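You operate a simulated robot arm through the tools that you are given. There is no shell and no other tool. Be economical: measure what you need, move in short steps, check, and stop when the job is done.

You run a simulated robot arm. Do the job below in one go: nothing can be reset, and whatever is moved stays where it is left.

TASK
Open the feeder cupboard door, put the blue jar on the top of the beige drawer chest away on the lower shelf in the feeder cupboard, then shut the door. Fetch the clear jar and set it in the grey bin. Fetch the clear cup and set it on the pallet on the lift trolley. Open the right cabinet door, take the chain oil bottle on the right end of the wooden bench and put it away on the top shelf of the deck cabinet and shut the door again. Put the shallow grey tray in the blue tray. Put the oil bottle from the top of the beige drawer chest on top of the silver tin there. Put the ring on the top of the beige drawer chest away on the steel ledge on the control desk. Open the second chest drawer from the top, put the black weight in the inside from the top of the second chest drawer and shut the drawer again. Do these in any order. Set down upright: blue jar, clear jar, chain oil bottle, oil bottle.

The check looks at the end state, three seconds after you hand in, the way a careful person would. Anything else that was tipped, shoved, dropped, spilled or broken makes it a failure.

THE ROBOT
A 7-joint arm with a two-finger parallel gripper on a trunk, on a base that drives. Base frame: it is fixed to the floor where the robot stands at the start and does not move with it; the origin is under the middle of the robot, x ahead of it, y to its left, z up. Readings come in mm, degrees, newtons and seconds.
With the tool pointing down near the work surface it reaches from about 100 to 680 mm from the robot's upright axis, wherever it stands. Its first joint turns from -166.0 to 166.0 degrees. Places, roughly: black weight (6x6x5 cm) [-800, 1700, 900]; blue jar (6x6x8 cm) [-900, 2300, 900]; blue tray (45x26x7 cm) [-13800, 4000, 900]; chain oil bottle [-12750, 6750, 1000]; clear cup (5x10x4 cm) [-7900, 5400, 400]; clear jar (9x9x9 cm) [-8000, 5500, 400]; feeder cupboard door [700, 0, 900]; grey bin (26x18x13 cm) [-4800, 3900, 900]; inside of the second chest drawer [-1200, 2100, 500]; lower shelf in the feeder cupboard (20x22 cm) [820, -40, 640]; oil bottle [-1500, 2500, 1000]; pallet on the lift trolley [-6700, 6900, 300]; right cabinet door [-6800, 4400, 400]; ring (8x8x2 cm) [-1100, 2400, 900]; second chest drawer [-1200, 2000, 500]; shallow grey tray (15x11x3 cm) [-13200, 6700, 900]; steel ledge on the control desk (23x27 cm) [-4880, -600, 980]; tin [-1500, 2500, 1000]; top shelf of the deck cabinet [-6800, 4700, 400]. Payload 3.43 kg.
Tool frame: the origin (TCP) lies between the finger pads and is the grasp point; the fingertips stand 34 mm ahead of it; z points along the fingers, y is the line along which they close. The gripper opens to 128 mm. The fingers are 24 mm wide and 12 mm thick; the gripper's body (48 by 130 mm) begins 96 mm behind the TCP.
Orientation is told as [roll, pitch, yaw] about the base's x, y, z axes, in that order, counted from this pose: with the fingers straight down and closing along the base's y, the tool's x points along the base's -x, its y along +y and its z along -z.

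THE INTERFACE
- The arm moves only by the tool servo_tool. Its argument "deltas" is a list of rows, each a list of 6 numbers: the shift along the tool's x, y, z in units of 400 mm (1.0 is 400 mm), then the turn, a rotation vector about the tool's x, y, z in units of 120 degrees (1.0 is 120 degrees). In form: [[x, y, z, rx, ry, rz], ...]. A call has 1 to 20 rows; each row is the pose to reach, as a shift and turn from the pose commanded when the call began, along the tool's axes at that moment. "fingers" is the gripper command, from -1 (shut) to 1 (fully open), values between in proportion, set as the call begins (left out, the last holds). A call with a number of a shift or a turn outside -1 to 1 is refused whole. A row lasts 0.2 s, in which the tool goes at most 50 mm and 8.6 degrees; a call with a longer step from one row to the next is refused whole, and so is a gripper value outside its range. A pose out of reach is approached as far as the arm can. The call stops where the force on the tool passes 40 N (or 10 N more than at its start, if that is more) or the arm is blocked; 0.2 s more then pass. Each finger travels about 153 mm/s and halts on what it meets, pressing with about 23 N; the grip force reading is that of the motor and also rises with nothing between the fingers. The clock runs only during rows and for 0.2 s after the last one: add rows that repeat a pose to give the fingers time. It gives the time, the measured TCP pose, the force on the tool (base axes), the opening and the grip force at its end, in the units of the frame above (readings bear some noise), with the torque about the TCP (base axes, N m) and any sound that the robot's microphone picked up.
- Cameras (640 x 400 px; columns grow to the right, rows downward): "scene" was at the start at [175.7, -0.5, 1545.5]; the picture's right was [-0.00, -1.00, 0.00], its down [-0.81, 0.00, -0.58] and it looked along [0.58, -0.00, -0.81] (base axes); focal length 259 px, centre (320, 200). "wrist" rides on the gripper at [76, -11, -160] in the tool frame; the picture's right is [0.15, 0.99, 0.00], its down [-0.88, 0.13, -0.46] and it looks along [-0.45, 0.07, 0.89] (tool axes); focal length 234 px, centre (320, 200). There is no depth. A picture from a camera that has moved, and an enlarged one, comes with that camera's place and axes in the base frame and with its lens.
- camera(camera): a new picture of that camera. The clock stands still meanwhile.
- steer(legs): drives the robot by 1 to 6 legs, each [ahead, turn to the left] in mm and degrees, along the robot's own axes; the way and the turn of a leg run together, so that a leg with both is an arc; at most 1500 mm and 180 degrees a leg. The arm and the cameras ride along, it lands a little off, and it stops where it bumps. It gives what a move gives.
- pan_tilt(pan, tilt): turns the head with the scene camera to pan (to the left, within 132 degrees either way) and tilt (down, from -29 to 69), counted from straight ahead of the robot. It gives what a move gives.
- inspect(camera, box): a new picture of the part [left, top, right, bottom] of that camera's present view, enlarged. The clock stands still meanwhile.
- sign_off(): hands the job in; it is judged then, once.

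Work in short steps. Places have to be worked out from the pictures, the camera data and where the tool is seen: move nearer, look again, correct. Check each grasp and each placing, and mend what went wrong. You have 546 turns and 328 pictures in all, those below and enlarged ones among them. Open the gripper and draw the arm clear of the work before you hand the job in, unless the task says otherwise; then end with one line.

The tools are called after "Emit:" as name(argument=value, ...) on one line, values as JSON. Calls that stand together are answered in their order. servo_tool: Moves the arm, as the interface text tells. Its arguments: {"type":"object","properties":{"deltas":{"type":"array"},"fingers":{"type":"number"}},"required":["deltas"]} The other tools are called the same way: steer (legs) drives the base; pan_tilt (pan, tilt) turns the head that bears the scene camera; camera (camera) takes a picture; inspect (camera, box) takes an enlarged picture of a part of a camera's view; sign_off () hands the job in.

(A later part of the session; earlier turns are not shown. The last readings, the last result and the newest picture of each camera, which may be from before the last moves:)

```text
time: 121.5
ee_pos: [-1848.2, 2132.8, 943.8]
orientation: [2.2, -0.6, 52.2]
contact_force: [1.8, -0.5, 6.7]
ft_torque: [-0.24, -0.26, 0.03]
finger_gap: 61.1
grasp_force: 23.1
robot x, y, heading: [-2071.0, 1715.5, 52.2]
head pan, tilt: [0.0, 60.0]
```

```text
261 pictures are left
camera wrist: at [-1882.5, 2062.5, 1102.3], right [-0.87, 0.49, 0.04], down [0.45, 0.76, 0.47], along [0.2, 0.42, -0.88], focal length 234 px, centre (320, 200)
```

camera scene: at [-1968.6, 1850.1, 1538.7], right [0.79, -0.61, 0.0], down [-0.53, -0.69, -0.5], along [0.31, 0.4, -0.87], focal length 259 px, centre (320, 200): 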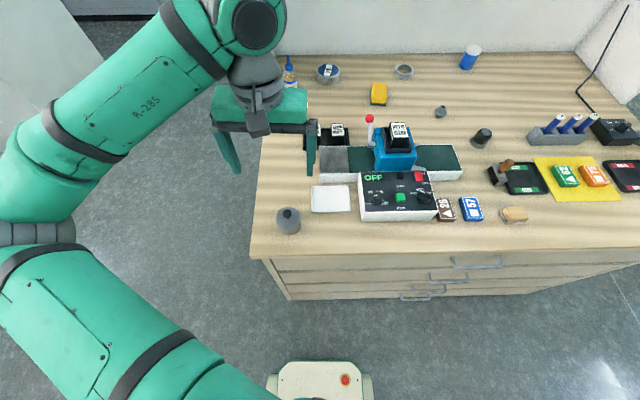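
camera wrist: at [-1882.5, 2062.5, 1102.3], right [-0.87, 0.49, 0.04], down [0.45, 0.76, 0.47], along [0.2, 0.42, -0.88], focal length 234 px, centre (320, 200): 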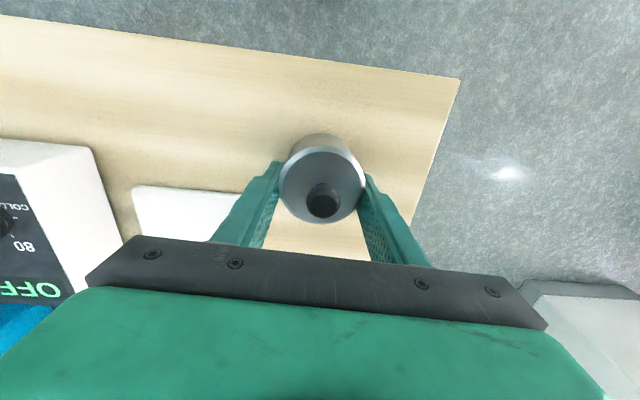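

Gripped at 61 mm. I lift it slightly and shift it by (-20,+31) mm back to its former place, then lower and release.

Emit:
servo_tool(deltas=[[0, 0, -0.04, 0, 0, 0], [-0.015, 0.045, -0.04, 0, 0, 0], [-0.031, 0.087, -0.04, 0, 0, 0], [-0.031, 0.087, -0.02, 0, 0, 0], [-0.031, 0.087, 0.0, 0, 0, 0], [-0.031, 0.087, 0.003, 0, 0, 0]])

Emit:
servo_tool(deltas=[[0, 0, 0, 0, 0, 0], [0, 0, 0, 0, 0, 0], [0, 0, -0.1, 0, 0, 0], [0, 0, -0.2, 0, 0, 0], [0, 0, -0.3, 0, 0, 0], [0, 0, -0.42, 0, 0, 0], [0, 0, -0.54, 0, 0, 0]], fingers=0.6)

Emit:
camera(camera="wrist")

Emit:
camera(camera="scene")

```text
time: 122.9
ee_pos: [-1868.6, 2164.8, 946.3]
orientation: [2.2, -0.6, 52.2]
contact_force: [3.5, 0.0, 39.6]
ft_torque: [0.19, 0.18, -0.05]
finger_gap: 60.5
grasp_force: 23.0
robot x, y, heading: [-2073.2, 1712.9, 52.4]
head pan, tilt: [0.0, 60.0]
heard: snap
```

```text
time: 124.5
ee_pos: [-1863.5, 2157.0, 1159.2]
orientation: [2.2, -0.4, 52.1]
contact_force: [-0.4, -0.2, 0.4]
ft_torque: [-0.02, -0.03, 0.0]
finger_gap: 102.7
grasp_force: 0.1
robot x, y, heading: [-2072.8, 1713.5, 52.3]
head pan, tilt: [0.0, 60.0]
```

```text
260 pictures are left
camera wrist: at [-1898.4, 2085.9, 1318.6], right [-0.87, 0.49, 0.04], down [0.45, 0.76, 0.47], along [0.2, 0.42, -0.88], focal length 234 px, centre (320, 200)
```

wrist: 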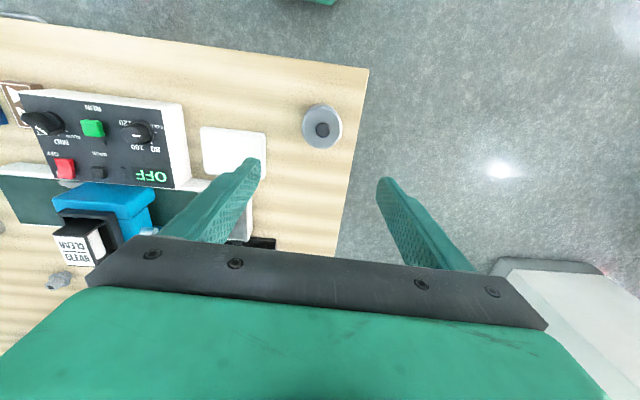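

```text
259 pictures are left
camera scene: at [-1968.7, 1850.3, 1538.7], right [0.79, -0.61, 0.0], down [-0.53, -0.69, -0.5], along [0.31, 0.4, -0.87], focal length 259 px, centre (320, 200)
```

scene: 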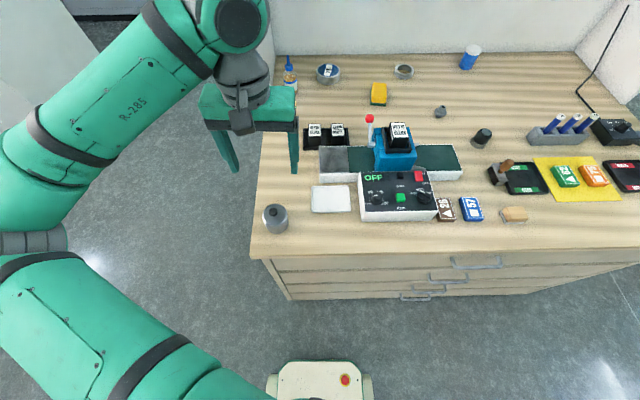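

A "snap" was heard at set-down, so I inspect the item closely.

Emit:
inspect(camera="scene", box=[240, 180, 320, 250])

Emit:
inspect(camera="wrist", box=[270, 80, 370, 160])

```text
5.71 times, centred on (280, 215) of scene
camera zoom: at [-1968.7, 1850.3, 1538.7], right [0.79, -0.61, 0.0], down [-0.53, -0.69, -0.5], along [0.31, 0.4, -0.87], focal length 1478 px, centre (549, 114)
```

zoom: 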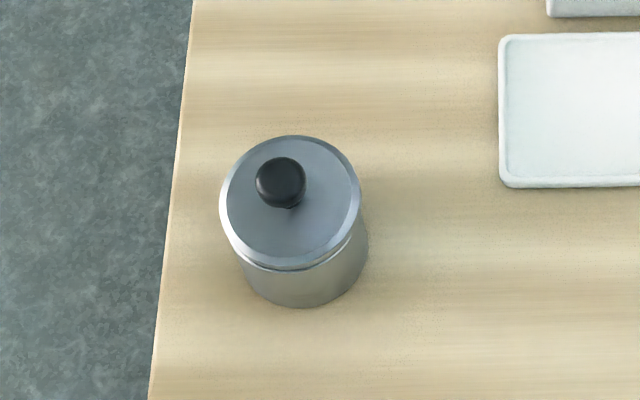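

```text
5.00 times, centred on (320, 120) of wrist
camera zoom: at [-1898.4, 2085.9, 1318.6], right [-0.87, 0.49, 0.04], down [0.45, 0.76, 0.47], along [0.2, 0.42, -0.88], focal length 1171 px, centre (320, 600)
```

zoom: 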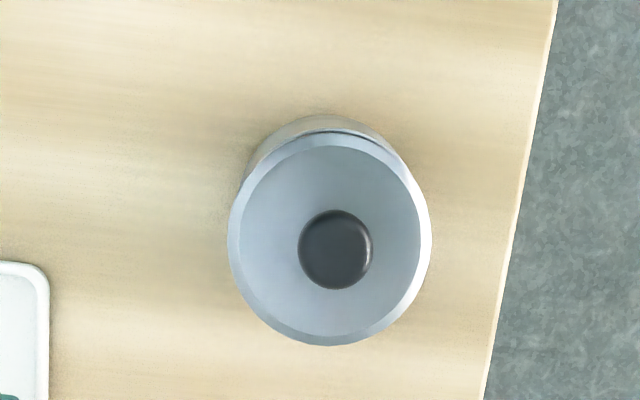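

The pot with lid looks intact and upright. Now I drive 300 mm further left and then closer, so the elbow stays outside the chest.

Emit:
steer(legs=[[0, 90], [300, 0], [0, -90]])

Emit:
pan_tilt(pan=-10, tilt=45)

Emit:
camera(camera="scene")

```text
time: 135.2
ee_pos: [-2098.6, 2337.4, 1159.9]
orientation: [2.1, -0.4, 52.5]
contact_force: [0.3, 0.0, -0.9]
ft_torque: [-0.02, 0.0, 0.03]
finger_gap: 102.5
grasp_force: 0.0
robot x, y, heading: [-2303.0, 1893.6, 52.4]
head pan, tilt: [0.0, 60.0]
```

```text
time: 136.0
ee_pos: [-2098.5, 2335.4, 1160.0]
orientation: [2.1, -0.5, 52.5]
contact_force: [0.2, -1.3, 0.9]
ft_torque: [0.01, 0.03, -0.01]
finger_gap: 102.3
grasp_force: 0.0
robot x, y, heading: [-2304.1, 1896.6, 52.9]
head pan, tilt: [-10.0, 45.0]
```

```text
256 pictures are left
camera scene: at [-2182.2, 2031.1, 1558.1], right [0.68, -0.74, 0.0], down [-0.52, -0.48, -0.71], along [0.52, 0.48, -0.71], focal length 259 px, centre (320, 200)
```

scene: 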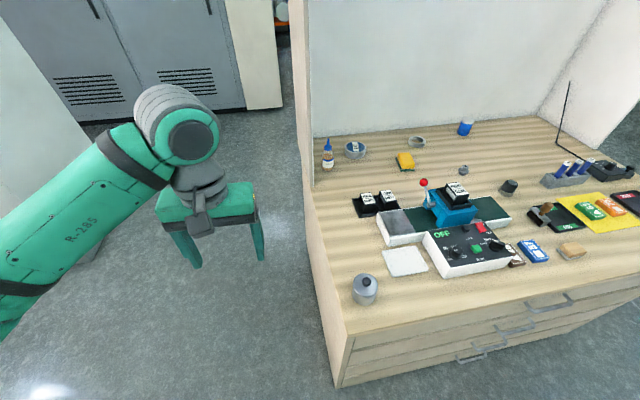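

Pose is good: u≈1412, v≈-401. I drive 170 mm forward, then swing the hand right and forward to a pre-grasp in front of the bottle.

Emit:
steer(legs=[[170, 0]])

Emit:
servo_tool(deltas=[[-0.036, -0.104, 0, 0, 0, 0], [-0.071, -0.208, 0, 0, 0, 0], [-0.107, -0.313, 0, 0, 0, 0], [-0.143, -0.417, 0, 0, 0, 0], [-0.179, -0.521, 0, 0, 0, 0], [-0.214, -0.626, 0, 0, 0, 0], [-0.25, -0.73, 0, 0, 0, 0], [-0.338, -0.73, 0.03, 0, -0.07, 0], [-0.426, -0.73, 0.06, 0, -0.14, 0], [-0.514, -0.73, 0.09, 0, -0.21, 0], [-0.602, -0.73, 0.12, 0, -0.28, 0], [-0.69, -0.73, 0.15, 0, -0.35, 0]], fingers=0.3)

Emit:
camera(camera="scene")

Emit:
camera(camera="wrist")

```text
time: 137.4
ee_pos: [-1995.2, 2472.4, 1159.6]
orientation: [2.0, -0.4, 52.6]
contact_force: [-0.5, -0.3, 0.1]
ft_torque: [0.02, 0.0, 0.0]
finger_gap: 102.4
grasp_force: 0.0
robot x, y, heading: [-2199.2, 2025.0, 52.8]
head pan, tilt: [-10.0, 45.0]
```

```text
time: 140.0
ee_pos: [-1598.3, 2517.2, 1088.9]
orientation: [2.9, -42.5, 50.6]
contact_force: [-0.3, -0.4, -0.3]
ft_torque: [-0.01, -0.02, 0.04]
finger_gap: 83.1
grasp_force: 0.1
robot x, y, heading: [-2201.7, 2028.6, 52.7]
head pan, tilt: [-10.0, 45.0]
```

```text
255 pictures are left
camera scene: at [-2078.8, 2166.8, 1558.2], right [0.68, -0.74, 0.0], down [-0.52, -0.48, -0.71], along [0.52, 0.48, -0.71], focal length 259 px, centre (320, 200)
```

scene: 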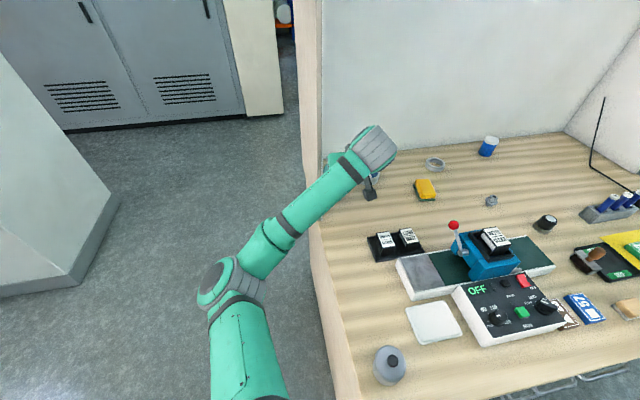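

```text
254 pictures are left
camera wrist: at [-1687.6, 2379.3, 1154.8], right [-0.85, 0.52, -0.06], down [0.13, 0.33, 0.94], along [0.5, 0.79, -0.35], focal length 234 px, centre (320, 200)
```

wrist: 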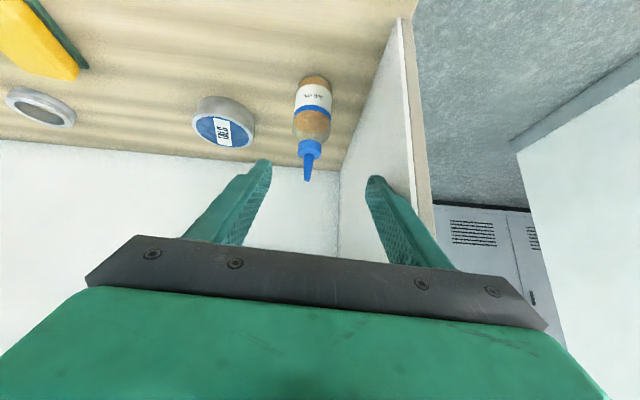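

The elbow is outside the chest and the bottle is dead ahead, 6 mm right. I advance along the tool to just before the bottle.

Emit:
servo_tool(deltas=[[0.032, -0.015, 0.05, 0, 0, 0], [0.064, -0.015, 0.1, 0, 0, 0], [0.064, -0.015, 0.15, 0, 0, 0], [0.064, -0.015, 0.2, 0, 0, 0]])

Emit:
camera(camera="scene")

Emit:
camera(camera="wrist")

```text
time: 141.0
ee_pos: [-1571.4, 2541.8, 1014.5]
orientation: [2.9, -42.5, 50.8]
contact_force: [0.4, 0.5, 0.4]
ft_torque: [-0.01, 0.0, -0.03]
finger_gap: 83.5
grasp_force: 0.1
robot x, y, heading: [-2196.5, 2029.4, 52.6]
head pan, tilt: [-10.0, 45.0]
```

```text
253 pictures are left
camera scene: at [-2078.7, 2166.8, 1558.2], right [0.68, -0.74, 0.0], down [-0.52, -0.48, -0.71], along [0.52, 0.48, -0.71], focal length 259 px, centre (320, 200)
```

scene: 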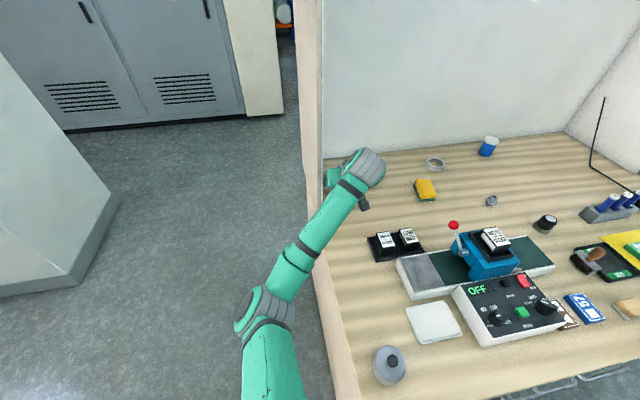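

```text
252 pictures are left
camera wrist: at [-1660.9, 2404.6, 1081.1], right [-0.85, 0.52, -0.06], down [0.13, 0.33, 0.93], along [0.5, 0.79, -0.35], focal length 234 px, centre (320, 200)
```

wrist: 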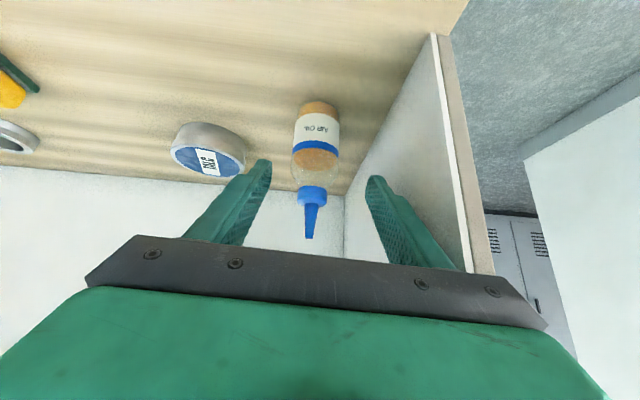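

Aligned. I advance the last 71 mm around the bottle body.

Emit:
servo_tool(deltas=[[0, -0.006, 0.06, 0, 0, 0], [0, -0.01, 0.12, 0, 0, 0], [0, -0.01, 0.178, 0, 0, 0]])

Emit:
camera(camera="wrist")

Emit:
camera(camera="scene")

```text
time: 141.8
ee_pos: [-1542.0, 2580.3, 958.9]
orientation: [2.9, -42.3, 50.6]
contact_force: [0.2, -0.2, -1.0]
ft_torque: [-0.02, 0.02, -0.02]
finger_gap: 82.9
grasp_force: 0.1
robot x, y, heading: [-2199.8, 2028.7, 52.8]
head pan, tilt: [-10.0, 45.0]
```

```text
251 pictures are left
camera wrist: at [-1632.3, 2441.5, 1025.2], right [-0.85, 0.52, -0.06], down [0.13, 0.33, 0.93], along [0.5, 0.79, -0.35], focal length 234 px, centre (320, 200)
```

wrist: 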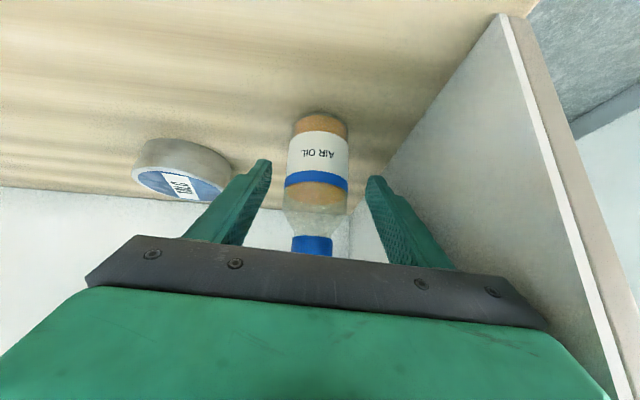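

```text
250 pictures are left
camera scene: at [-2078.7, 2166.8, 1558.2], right [0.68, -0.74, 0.0], down [-0.52, -0.48, -0.71], along [0.52, 0.48, -0.71], focal length 259 px, centre (320, 200)
```

scene: 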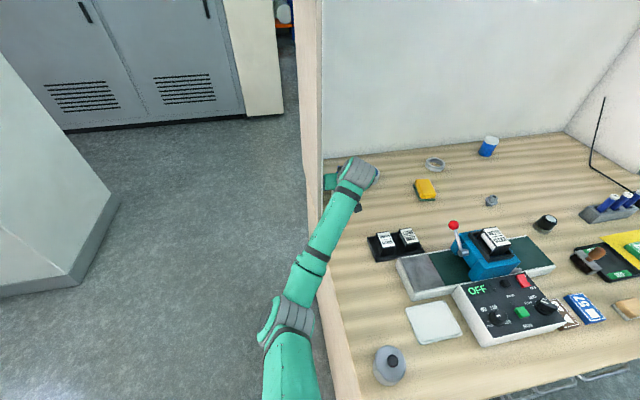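

The bottle is centred between the fingers. I close on it.

Emit:
servo_tool(deltas=[[0, 0, 0, 0, 0, 0], [0, 0, 0, 0, 0, 0], [0, 0, 0, 0, 0, 0]], fingers=-0.6)

Emit:
servo_tool(deltas=[[-0.025, 0, -0.028, 0, 0, 0], [-0.06, 0, -0.065, 0, 0, 0], [-0.1, 0, -0.11, 0, 0, 0]])

Emit:
camera(camera="wrist")

Emit:
camera(camera="scene")

```text
time: 142.6
ee_pos: [-1543.4, 2579.5, 960.4]
orientation: [2.9, -42.4, 50.6]
contact_force: [1.2, 0.4, 2.9]
ft_torque: [0.0, -0.07, 0.02]
finger_gap: 47.3
grasp_force: 22.6
robot x, y, heading: [-2203.9, 2031.9, 52.8]
head pan, tilt: [-10.0, 45.0]
```

```text
time: 143.4
ee_pos: [-1541.5, 2578.2, 1020.2]
orientation: [2.9, -42.3, 50.7]
contact_force: [0.5, 0.1, -0.8]
ft_torque: [0.04, -0.01, 0.0]
finger_gap: 47.0
grasp_force: 22.8
robot x, y, heading: [-2202.2, 2029.2, 52.9]
head pan, tilt: [-10.0, 45.0]
```

```text
249 pictures are left
camera wrist: at [-1631.3, 2439.7, 1087.3], right [-0.85, 0.52, -0.06], down [0.13, 0.33, 0.93], along [0.5, 0.79, -0.35], focal length 234 px, centre (320, 200)
```

wrist: 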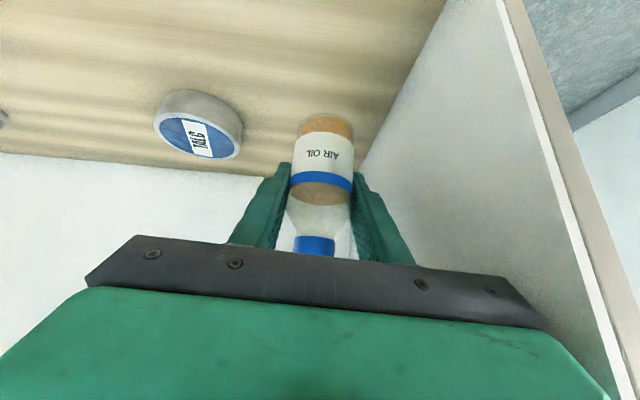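

```text
248 pictures are left
camera scene: at [-2078.6, 2166.9, 1558.2], right [0.68, -0.74, 0.0], down [-0.52, -0.48, -0.71], along [0.52, 0.48, -0.71], focal length 259 px, centre (320, 200)
```

scene: 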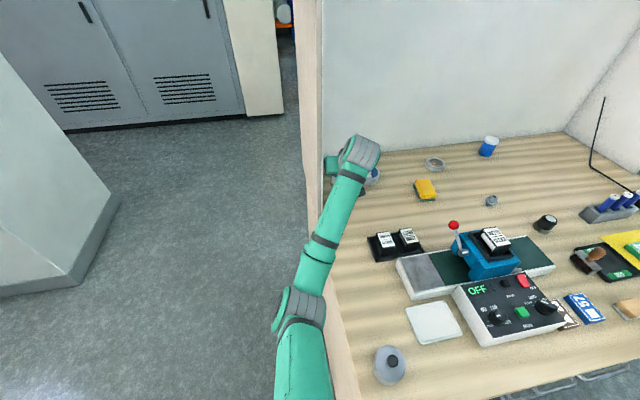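

Bottle is held and lifted. Triangulation puts the tin's top centre at about (-1381,2562,930). I carry the bottle over it, with ~25 mm clearance.

Emit:
servo_tool(deltas=[[-0.027, -0.057, 0.022, 0, 0, 0], [-0.054, -0.114, 0.044, 0, 0, 0], [-0.082, -0.171, 0.067, 0, 0, 0], [-0.11, -0.228, 0.089, 0, 0, 0], [-0.136, -0.285, 0.111, 0, 0, 0], [-0.163, -0.3425, 0.133, 0, 0, 0], [-0.163, -0.3425, 0.133, 0, 0, 0]])

Emit:
camera(camera="wrist")

Emit:
camera(camera="scene")

```text
time: 145.0
ee_pos: [-1382.7, 2559.7, 1019.2]
orientation: [3.0, -42.5, 50.6]
contact_force: [0.6, 0.3, -0.6]
ft_torque: [0.01, -0.02, 0.04]
finger_gap: 47.2
grasp_force: 23.4
robot x, y, heading: [-2201.5, 2030.2, 52.5]
head pan, tilt: [-10.0, 45.0]
```

```text
247 pictures are left
camera wrist: at [-1471.0, 2421.6, 1086.3], right [-0.85, 0.52, -0.06], down [0.13, 0.33, 0.93], along [0.5, 0.79, -0.35], focal length 234 px, centre (320, 200)
```

wrist: 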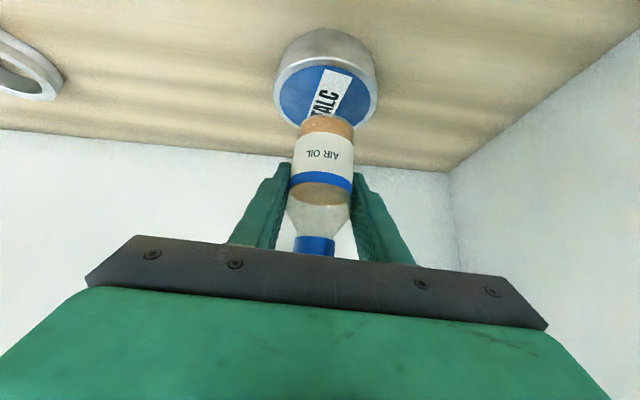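

```text
246 pictures are left
camera scene: at [-2078.5, 2166.8, 1558.2], right [0.68, -0.74, 0.0], down [-0.52, -0.48, -0.71], along [0.52, 0.48, -0.71], focal length 259 px, centre (320, 200)
```

scene: 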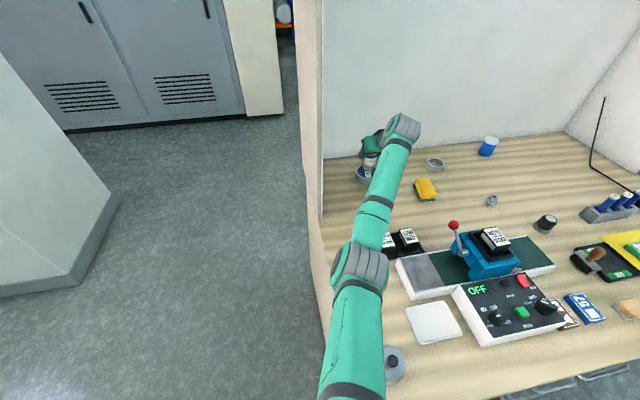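

The bottle is over the tin. I check the depth alignment and elbow clearance by zooming.

Emit:
inspect(camera="scene", box=[330, 110, 430, 200])

Emit:
inspect(camera="scene", box=[310, 220, 470, 400])

```text
4.44 times, centred on (380, 155) of scene
camera zoom: at [-2078.5, 2166.8, 1558.2], right [0.68, -0.74, 0.0], down [-0.52, -0.48, -0.71], along [0.52, 0.48, -0.71], focal length 1150 px, centre (53, 400)
```

zoom: 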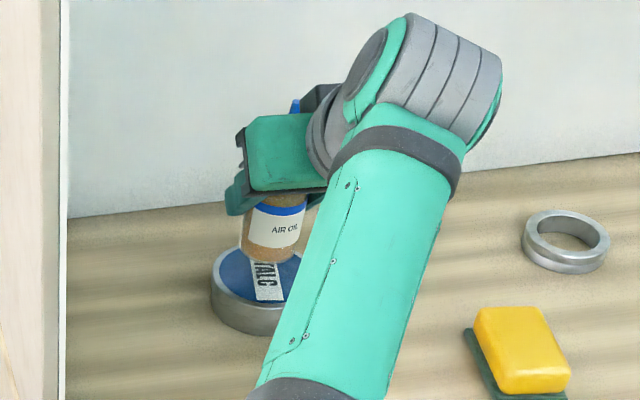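

```text
2.22 times, centred on (390, 310) of scene
camera zoom: at [-2078.5, 2166.8, 1558.2], right [0.68, -0.74, 0.0], down [-0.52, -0.48, -0.71], along [0.52, 0.48, -0.71], focal length 575 px, centre (164, -44)
```

zoom: 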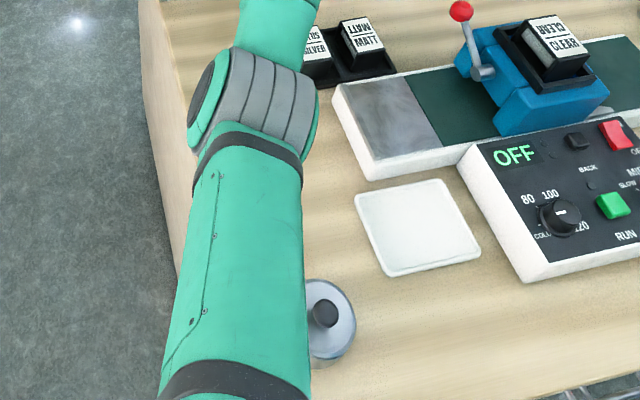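

Alignment looks right: lowering should land the bottle at the tin's centre. I lower 24 mm first.

Emit:
servo_tool(deltas=[[0.01, 0, 0.011, 0, 0, 0], [0.02, 0, 0.022, 0, 0, 0], [0.03, 0, 0.033, 0, 0, 0], [0.04, 0, 0.044, 0, 0, 0], [0.04, 0, 0.044, 0, 0, 0]])

Emit:
inspect(camera="scene", box=[330, 110, 430, 200])

```text
time: 146.2
ee_pos: [-1379.5, 2561.2, 996.0]
orientation: [3.0, -42.4, 50.6]
contact_force: [1.4, 0.3, -0.7]
ft_torque: [0.04, -0.03, -0.01]
finger_gap: 47.2
grasp_force: 22.8
robot x, y, heading: [-2196.3, 2028.1, 52.7]
head pan, tilt: [-10.0, 45.0]
```

```text
4.44 times, centred on (380, 155) of scene
camera zoom: at [-2078.5, 2166.8, 1558.2], right [0.68, -0.74, 0.0], down [-0.52, -0.48, -0.71], along [0.52, 0.48, -0.71], focal length 1150 px, centre (53, 400)
```

zoom: 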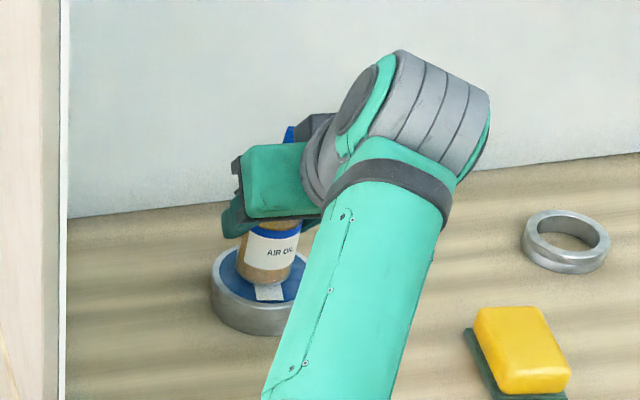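

Nearly touching and centred. I lower in 2 mm steps watching force.

Emit:
servo_tool(deltas=[[0.0034, 0, 0.0037, 0, 0, 0], [0.0068, 0, 0.0074, 0, 0, 0], [0.0085, 0, 0.009, 0, 0, 0], [0.0085, 0, 0.009, 0, 0, 0]])

```text
time: 147.2
ee_pos: [-1381.0, 2558.6, 992.8]
orientation: [2.8, -42.4, 50.6]
contact_force: [1.1, -1.6, 4.2]
ft_torque: [-0.18, -0.19, -0.01]
finger_gap: 47.0
grasp_force: 23.3
robot x, y, heading: [-2198.6, 2028.3, 52.8]
head pan, tilt: [-10.0, 45.0]
```

Contact (4 N) is felt. I open the fingers and back out along the tool axis.

Emit:
servo_tool(deltas=[[0, 0, 0, 0, 0, 0], [0, 0, 0, 0, 0, 0], [0, 0, 0, 0, 0, 0]], fingers=0.3)

Emit:
servo_tool(deltas=[[0, 0, -0.06, 0, 0, 0], [0, 0, -0.13, 0, 0, 0], [0, 0, -0.22, 0, 0, 0], [0, 0, -0.32, 0, 0, 0], [0, 0, -0.42, 0, 0, 0]])

Emit:
camera(camera="wrist")

Emit:
camera(camera="scene")

```text
time: 148.0
ee_pos: [-1381.6, 2561.1, 991.6]
orientation: [2.9, -42.4, 50.7]
contact_force: [0.5, 0.1, 0.2]
ft_torque: [0.01, -0.03, 0.05]
finger_gap: 83.3
grasp_force: 0.0
robot x, y, heading: [-2198.9, 2025.8, 52.8]
head pan, tilt: [-10.0, 45.0]
```

```text
time: 149.2
ee_pos: [-1446.7, 2468.9, 1116.0]
orientation: [2.9, -42.4, 50.6]
contact_force: [0.0, 0.5, 0.2]
ft_torque: [-0.01, -0.02, 0.01]
finger_gap: 83.4
grasp_force: 0.1
robot x, y, heading: [-2201.8, 2030.4, 52.7]
head pan, tilt: [-10.0, 45.0]
```

```text
242 pictures are left
camera wrist: at [-1536.7, 2329.7, 1182.5], right [-0.85, 0.52, -0.06], down [0.13, 0.33, 0.93], along [0.5, 0.79, -0.35], focal length 234 px, centre (320, 200)
```

wrist: 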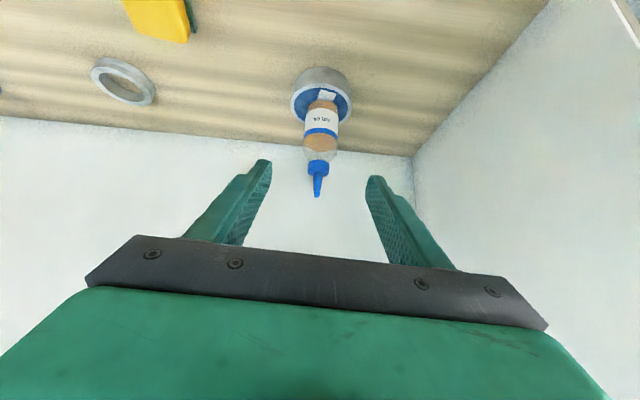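

```text
241 pictures are left
camera scene: at [-2078.4, 2167.0, 1558.2], right [0.68, -0.74, 0.0], down [-0.52, -0.48, -0.71], along [0.52, 0.48, -0.71], focal length 259 px, centre (320, 200)
```

scene: 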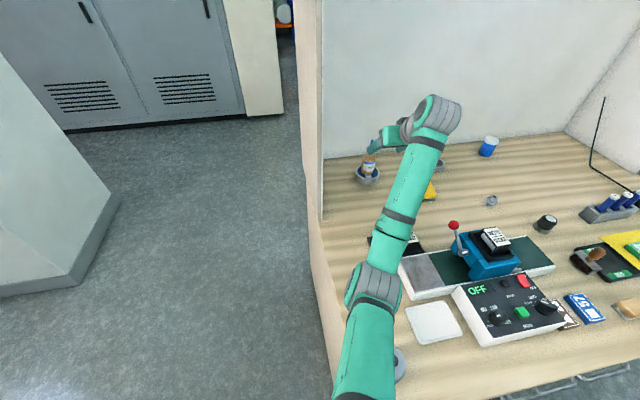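

The bottle stands on the tin. I lift the arm high and retract it before driving.

Emit:
servo_tool(deltas=[[-0.07, 0, -0.076, 0, 0, 0], [-0.14, 0, -0.152, 0, 0, 0], [-0.209, 0, -0.229, 0, 0, 0], [-0.13, 0.0, -0.301, 0, 0, 0], [-0.05, 0.0, -0.373, 0, 0, 0], [0.03, 0.0, -0.445, 0, 0, 0], [0.11, 0.0, -0.517, 0, 0, 0], [0.18, 0.05, -0.59, 0, 0, 0], [0.23, 0.12, -0.64, 0, 0, 0], [0.28, 0.2, -0.68, 0, 0, 0], [0.31, 0.3, -0.71, 0, 0, 0], [0.344, 0.4, -0.734, 0, 0, 0], [0.344, 0.5, -0.734, 0, 0, 0]])

Emit:
camera(camera="scene")

```text
time: 152.0
ee_pos: [-1782.2, 2348.1, 1248.9]
orientation: [2.8, -42.5, 50.6]
contact_force: [-0.6, -0.1, 0.2]
ft_torque: [0.0, 0.04, 0.02]
finger_gap: 83.5
grasp_force: 0.0
robot x, y, heading: [-2202.2, 2029.0, 52.7]
head pan, tilt: [-10.0, 45.0]
```

```text
240 pictures are left
camera scene: at [-2078.5, 2166.5, 1558.2], right [0.68, -0.74, 0.0], down [-0.52, -0.48, -0.71], along [0.52, 0.48, -0.71], focal length 259 px, centre (320, 200)
```

scene: 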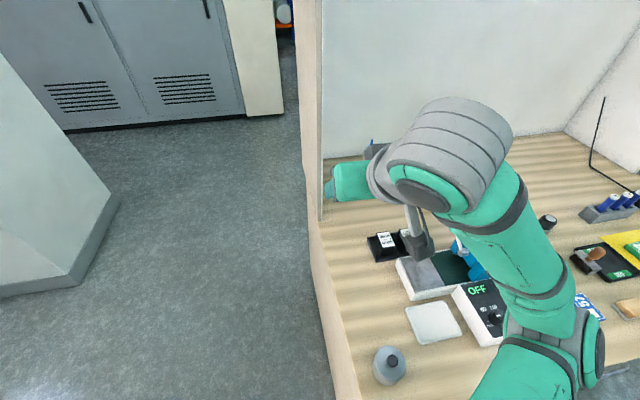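

I back away from the chest and shift right, and on the way compare the pot's position with my earlier far picture.

Emit:
steer(legs=[[-725, 0], [0, -90], [290, 0], [0, 90]])

Emit:
pan_tilt(pan=10, tilt=35)

Emit:
camera(camera="scene")

```text
time: 166.3
ee_pos: [-1968.9, 1575.1, 1248.2]
orientation: [3.0, -42.4, 48.6]
contact_force: [0.3, 0.2, -0.7]
ft_torque: [0.01, -0.01, 0.05]
finger_gap: 83.0
grasp_force: 0.1
robot x, y, heading: [-2395.8, 1269.7, 51.0]
head pan, tilt: [-10.0, 45.0]
```

```text
time: 167.1
ee_pos: [-1969.4, 1574.7, 1250.2]
orientation: [3.0, -42.4, 48.6]
contact_force: [-0.4, 0.8, -0.9]
ft_torque: [0.01, 0.02, -0.01]
finger_gap: 83.6
grasp_force: 0.0
robot x, y, heading: [-2395.4, 1270.6, 50.7]
head pan, tilt: [10.0, 35.0]
```

```text
239 pictures are left
camera scene: at [-2289.9, 1427.1, 1573.0], right [0.87, -0.49, 0.0], down [-0.28, -0.5, -0.82], along [0.4, 0.71, -0.57], focal length 259 px, centre (320, 200)
```

scene: 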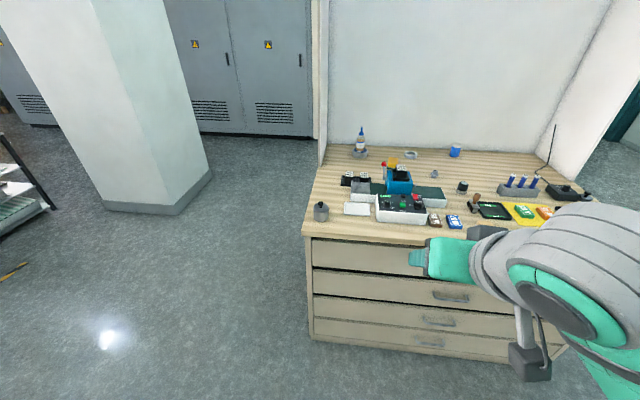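

The pot's offset from the plate now matches the original view (-36 px). I zoom in on the drawers, where a dark gap shows.

Emit:
inspect(camera="scene", box=[290, 180, 500, 370])

```text
2.11 times, centred on (395, 275) of scene
camera zoom: at [-2289.9, 1427.1, 1573.0], right [0.87, -0.49, 0.0], down [-0.28, -0.5, -0.82], along [0.4, 0.71, -0.57], focal length 545 px, centre (162, 42)
```

zoom: 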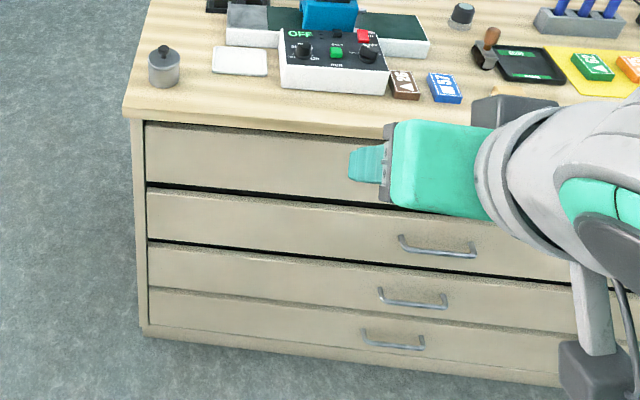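

All drawers are shut. Next I do the drawer and black weight: I drive to face the second drawer's handle (u≈651) at v≈-650.

Emit:
steer(legs=[[0, -88.3], [462, 0], [0, 90], [300, 0]])

Emit:
pan_tilt(pan=0, tilt=50)

Emit:
camera(camera="scene")

```text
time: 180.1
ee_pos: [-1388.0, 1496.6, 1249.1]
orientation: [2.9, -42.4, 46.3]
contact_force: [0.3, -0.7, 0.3]
ft_torque: [0.03, -0.01, 0.0]
finger_gap: 83.0
grasp_force: 0.1
robot x, y, heading: [-1831.1, 1208.7, 48.0]
head pan, tilt: [10.0, 35.0]
```

```text
time: 180.8
ee_pos: [-1388.3, 1495.6, 1248.0]
orientation: [2.9, -42.4, 46.2]
contact_force: [-0.1, 1.2, -1.1]
ft_torque: [0.04, -0.01, 0.02]
finger_gap: 83.3
grasp_force: 0.1
robot x, y, heading: [-1828.8, 1208.5, 47.9]
head pan, tilt: [0.0, 50.0]
```

```text
237 pictures are left
camera scene: at [-1709.8, 1344.5, 1551.3], right [0.75, -0.67, 0.0], down [-0.51, -0.57, -0.64], along [0.43, 0.48, -0.77], focal length 259 px, centre (320, 200)
```

scene: 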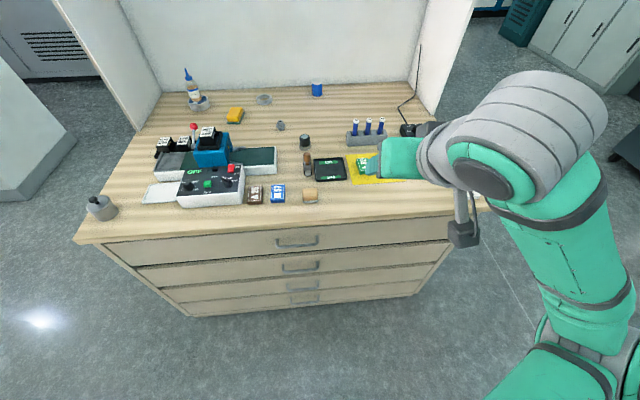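

Second handle is at u≈648, z≈615. I correct my heading, then bring the tool level in front of the chest.

Emit:
steer(legs=[[0, 4.8]])

Emit:
servo_tool(deltas=[[0.08, 0.05, 0.05, 0, -0.05, 0], [0.16, 0.1, 0.1, 0, -0.1, 0], [0.24, 0.15, 0.15, 0, -0.15, 0], [0.32, 0.2, 0.2, 0, -0.2, 0], [0.4, 0.25, 0.25, 0, -0.25, 0], [0.48, 0.3, 0.3, 0, -0.3, 0], [0.57, 0.36, 0.36, 0, -0.35, 0], [0.653, 0.415, 0.419, 0, -0.397, 0]], fingers=0)

Emit:
camera(camera="scene")

```text
time: 181.7
ee_pos: [-1415.1, 1531.7, 1247.7]
orientation: [2.9, -42.3, 51.1]
contact_force: [-0.6, -0.1, -0.6]
ft_torque: [0.0, 0.01, 0.0]
finger_gap: 83.3
grasp_force: 0.2
robot x, y, heading: [-1829.7, 1211.8, 53.3]
head pan, tilt: [0.0, 50.0]
```

```text
time: 183.7
ee_pos: [-1551.2, 1580.9, 958.0]
orientation: [44.7, -87.5, 0.0]
contact_force: [0.6, -0.1, -0.1]
ft_torque: [0.03, -0.01, -0.06]
finger_gap: 64.1
grasp_force: 0.1
out of reach, approached as far as the arm can: row 1, 2, 3, 4, 5, 6, 7, 8
robot x, y, heading: [-1828.6, 1206.5, 53.1]
head pan, tilt: [0.0, 50.0]
stopped in row 8: the arm was blocked; the commanded pose is now the measured one
```

```text
236 pictures are left
camera scene: at [-1722.0, 1355.0, 1551.2], right [0.8, -0.6, 0.0], down [-0.46, -0.61, -0.64], along [0.39, 0.51, -0.77], focal length 259 px, centre (320, 200)
```

scene: 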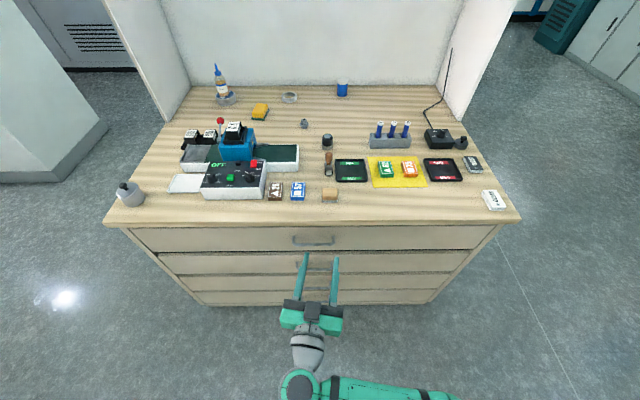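

The tool is level in front of the chest. I roll it 90° so the fingers close vertically and lower it to handle height.

Emit:
servo_tool(deltas=[[0.078, 0.006, 0, 0, 0, 0.068], [0.156, 0.012, 0, 0, 0, 0.136], [0.234, 0.018, 0, 0, 0, 0.204], [0.312, 0.024, 0, 0, 0, 0.272], [0.39, 0.03, 0, 0, 0, 0.34], [0.468, 0.036, 0, 0, 0, 0.408], [0.546, 0.042, 0, 0, 0, 0.476], [0.624, 0.048, 0, 0, 0, 0.544], [0.702, 0.054, 0, 0, 0, 0.612], [0.78, 0.06, 0, 0, 0, 0.68], [0.8575, 0.065, 0, 0, 0, 0.75]])

Emit:
camera(camera="wrist")

Emit:
camera(camera="scene")

```text
time: 186.1
ee_pos: [-1504.4, 1728.8, 747.7]
orientation: [83.7, -0.8, -45.1]
contact_force: [-4.0, 4.0, 17.0]
ft_torque: [-0.09, -0.49, 0.37]
finger_gap: 72.3
grasp_force: 7.4
out of reach, approached as far as the arm can: row 1, 2, 3, 4, 5, 6, 7, 8, 9, 10, 11
robot x, y, heading: [-1827.4, 1206.6, 53.0]
head pan, tilt: [0.0, 50.0]
```

```text
235 pictures are left
camera wrist: at [-1671.7, 1668.7, 752.9], right [-0.04, 0.19, 0.98], down [0.31, -0.93, 0.19], along [0.95, 0.31, -0.03], focal length 234 px, centre (320, 200)
```

wrist: 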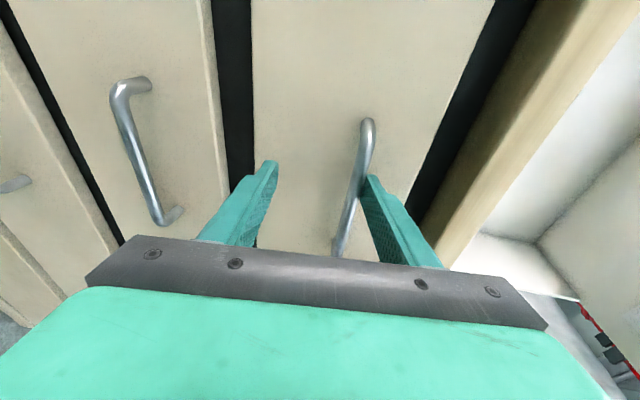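

```text
234 pictures are left
camera scene: at [-1722.8, 1353.1, 1551.5], right [0.8, -0.6, 0.0], down [-0.46, -0.61, -0.64], along [0.39, 0.52, -0.77], focal length 259 px, centre (320, 200)
```

scene: 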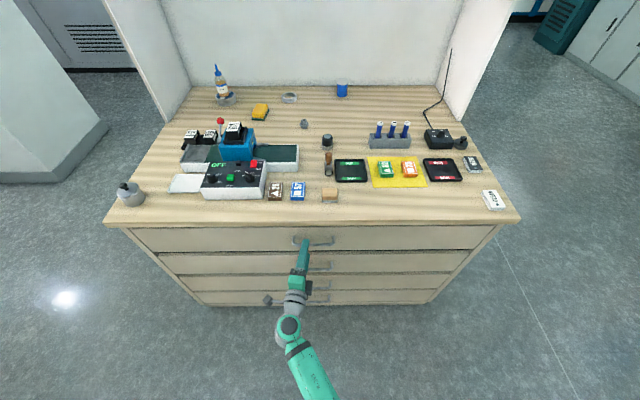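

The arm could not hold that pose and drifted against the first drawer's handle. I back straight out.

Emit:
servo_tool(deltas=[[0, 0, -0.05, 0, 0, 0], [0, 0, -0.12, 0, 0, 0], [0, 0, -0.2, 0, 0, 0], [0, 0, -0.3, 0, 0, 0], [0, 0, -0.4, 0, 0, 0]])

Emit:
camera(camera="scene")

Emit:
camera(camera="wrist")

```text
time: 187.3
ee_pos: [-1600.8, 1683.8, 811.6]
orientation: [82.8, -1.3, -45.0]
contact_force: [-0.5, -0.5, 0.6]
ft_torque: [-0.03, 0.01, 0.03]
finger_gap: 64.0
grasp_force: 0.1
out of reach, approached as far as the arm can: row 2, 3, 4, 5
robot x, y, heading: [-1825.9, 1211.1, 53.4]
head pan, tilt: [0.0, 50.0]
```

```text
233 pictures are left
camera scene: at [-1721.4, 1354.6, 1551.3], right [0.8, -0.6, 0.0], down [-0.46, -0.61, -0.64], along [0.39, 0.51, -0.77], focal length 259 px, centre (320, 200)
```

scene: 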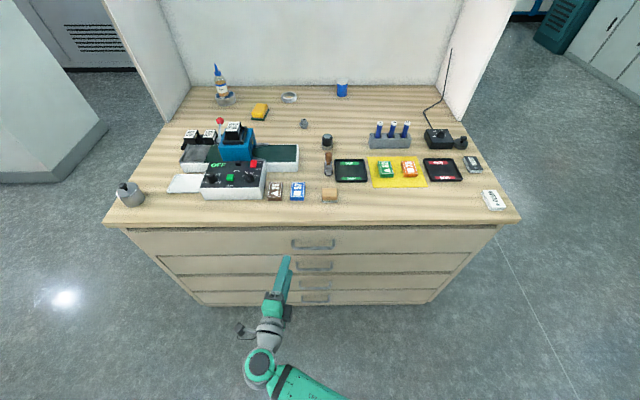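

```text
232 pictures are left
camera wrist: at [-1769.5, 1623.7, 818.7], right [-0.03, 0.21, 0.98], down [0.31, -0.93, 0.21], along [0.95, 0.31, -0.03], focal length 234 px, centre (320, 200)
```

wrist: 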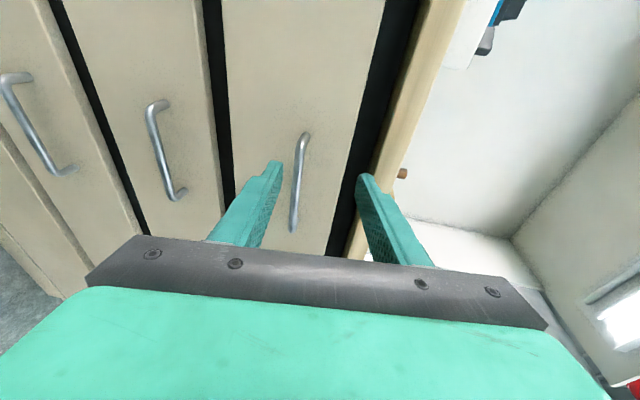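

Drawers remain shut. Handle 2 is at about u≈660, z≈595. I back up 180 mm so the arm can stretch lower, and retry.

Emit:
steer(legs=[[-180, 0]])

Emit:
servo_tool(deltas=[[0, -0.08, 0.04, 0, 0, 0], [0, -0.16, 0.08, 0, 0, 0], [0, -0.24, 0.12, 0, 0, 0], [0, -0.32, 0.16, 0, 0, 0], [0, -0.4, 0.2, 0, 0, 0], [0, -0.48, 0.24, 0, 0, 0]])

Emit:
camera(camera="wrist")

```text
time: 188.8
ee_pos: [-1705.7, 1542.2, 811.8]
orientation: [82.9, -1.3, -45.2]
contact_force: [0.0, 0.3, -0.1]
ft_torque: [0.0, 0.01, -0.03]
finger_gap: 64.1
grasp_force: 0.0
robot x, y, heading: [-1935.4, 1065.2, 53.2]
head pan, tilt: [0.0, 50.0]
```

```text
time: 190.2
ee_pos: [-1622.6, 1619.8, 686.7]
orientation: [79.5, -2.8, -44.6]
contact_force: [-0.2, 0.1, -0.1]
ft_torque: [-0.02, 0.0, -0.01]
finger_gap: 63.9
grasp_force: 0.0
out of reach, approached as far as the arm can: row 1, 2, 3, 4, 5, 6
robot x, y, heading: [-1933.8, 1070.8, 53.2]
head pan, tilt: [0.0, 50.0]
```

```text
231 pictures are left
camera wrist: at [-1789.9, 1560.8, 700.5], right [-0.01, 0.26, 0.96], down [0.32, -0.91, 0.25], along [0.95, 0.31, -0.08], focal length 234 px, centre (320, 200)
```

wrist: 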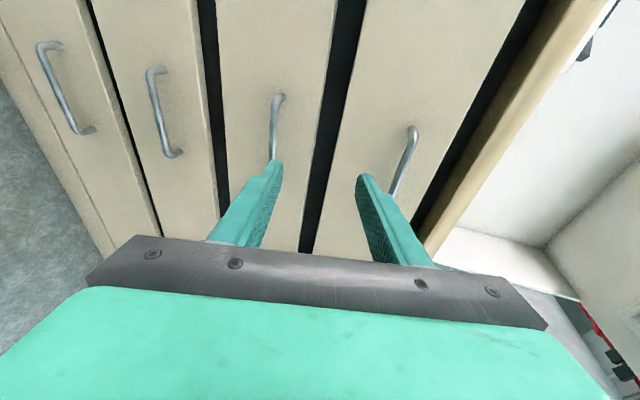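

All four handles are visible; the second is near (-1490,1743,588). I pitch the tool down 15° more and move to a point 80 mm before it.

Emit:
servo_tool(deltas=[[0, -0.03, 0.08, 0.04, 0, 0], [-0.005, -0.06, 0.16, 0.08, 0, 0], [-0.01, -0.09, 0.24, 0.125, 0, 0], [-0.013, -0.11, 0.299, 0.125, 0, 0]])

Emit:
camera(camera="wrist")

```text
time: 191.2
ee_pos: [-1541.3, 1695.5, 620.5]
orientation: [64.5, -2.6, -44.7]
contact_force: [-0.1, -0.1, -1.0]
ft_torque: [-0.02, 0.0, -0.02]
finger_gap: 64.3
grasp_force: 0.1
robot x, y, heading: [-1932.3, 1069.4, 53.2]
head pan, tilt: [0.0, 50.0]
```

```text
230 pictures are left
camera wrist: at [-1703.4, 1643.0, 675.8], right [0.17, 0.43, 0.89], down [0.37, -0.86, 0.35], along [0.92, 0.26, -0.3], focal length 234 px, centre (320, 200)
```

wrist: 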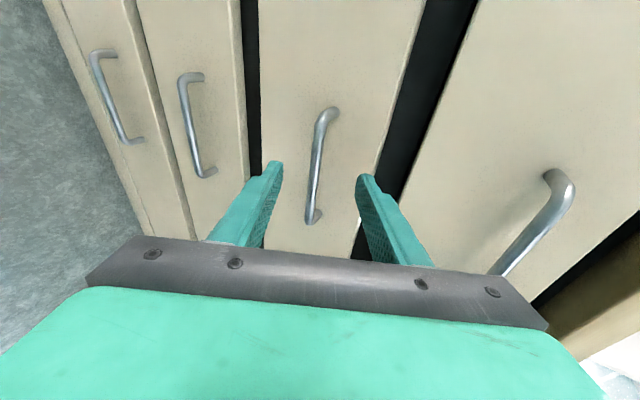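

The second handle is perfectly between the fingers. I advance 70 mm and close.

Emit:
servo_tool(deltas=[[0, 0, 0.06, 0, 0, 0], [0, 0, 0.12, 0, 0, 0], [0, 0, 0.175, 0, 0, 0]])

Emit:
servo_tool(deltas=[[0, 0, 0, 0, 0, 0], [0, 0, 0, 0, 0, 0], [0, 0, 0, 0, 0, 0]], fingers=-1)

Emit:
camera(camera="wrist")

```text
time: 192.0
ee_pos: [-1500.0, 1732.8, 597.3]
orientation: [64.9, -2.9, -44.6]
contact_force: [-44.5, -47.5, 26.6]
ft_torque: [2.28, -1.72, 0.7]
finger_gap: 62.0
grasp_force: 0.0
robot x, y, heading: [-1934.1, 1072.2, 53.2]
head pan, tilt: [0.0, 50.0]
stopped in row 3: the force on the tool passed its limit at 144 N (the readings are from after the stop); the commanded pose is now the measured one
```

```text
time: 192.8
ee_pos: [-1499.7, 1732.7, 589.6]
orientation: [64.2, -2.9, -44.5]
contact_force: [-8.0, -9.6, -38.5]
ft_torque: [-1.29, -0.39, 0.21]
finger_gap: 11.9
grasp_force: 45.0
robot x, y, heading: [-1935.9, 1068.8, 53.1]
head pan, tilt: [0.0, 50.0]
```

```text
229 pictures are left
camera wrist: at [-1660.8, 1681.6, 645.2], right [0.17, 0.44, 0.88], down [0.37, -0.86, 0.36], along [0.91, 0.26, -0.31], focal length 234 px, centre (320, 200)
```

wrist: 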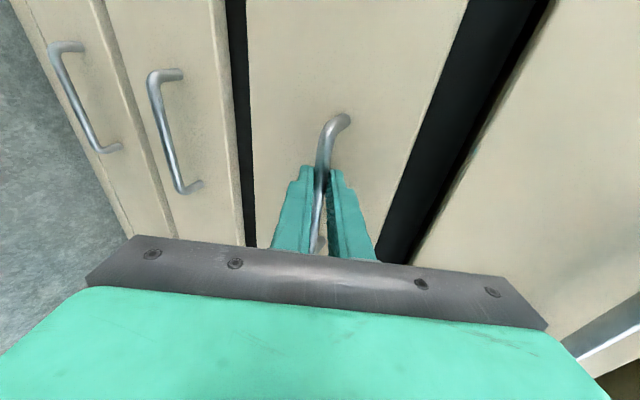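

The tips bumped the face but the handle is gripped. I pull the drawer straight out by 250 mm along -v.

Emit:
servo_tool(deltas=[[-0.003, -0.009, -0.018, 0, 0, 0], [-0.007, -0.023, -0.046, 0, 0, 0], [-0.012, -0.04, -0.081, 0, 0, 0], [-0.018, -0.059, -0.119, 0, 0, 0], [-0.023, -0.079, -0.158, 0, 0, 0], [-0.029, -0.099, -0.198, 0, 0, 0], [-0.035, -0.118, -0.237, 0, 0, 0], [-0.041, -0.138, -0.277, 0, 0, 0], [-0.047, -0.158, -0.317, 0, 0, 0], [-0.053, -0.177, -0.356, 0, 0, 0], [-0.058, -0.197, -0.396, 0, 0, 0], [-0.064, -0.217, -0.435, 0, 0, 0], [-0.07, -0.237, -0.475, 0, 0, 0], [-0.076, -0.256, -0.514, 0, 0, 0], [-0.082, -0.276, -0.554, 0, 0, 0]])

Emit:
camera(camera="scene")

```text
time: 194.8
ee_pos: [-1583.2, 1620.7, 589.9]
orientation: [64.4, -2.7, -44.8]
contact_force: [0.8, 0.4, -5.8]
ft_torque: [-0.78, -0.98, 0.02]
finger_gap: 12.2
grasp_force: 45.2
robot x, y, heading: [-1934.2, 1069.7, 53.2]
head pan, tilt: [0.0, 50.0]
stopped in row 10: the force on the tool passed its limit at 51 N (the readings are from after the stop); the commanded pose is now the measured one
```

```text
228 pictures are left
camera scene: at [-1828.4, 1214.2, 1551.3], right [0.8, -0.6, 0.0], down [-0.46, -0.61, -0.64], along [0.38, 0.51, -0.77], focal length 259 px, centre (320, 200)
```

scene: 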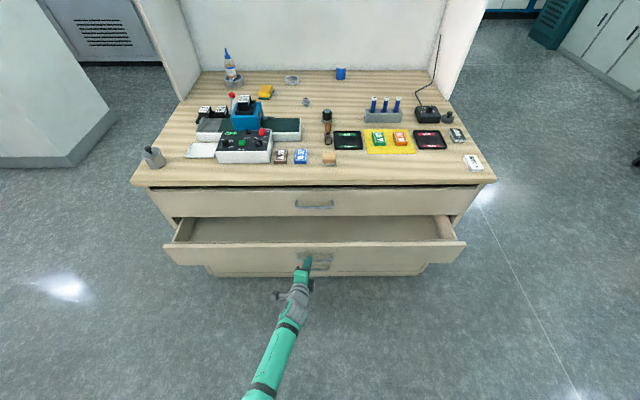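

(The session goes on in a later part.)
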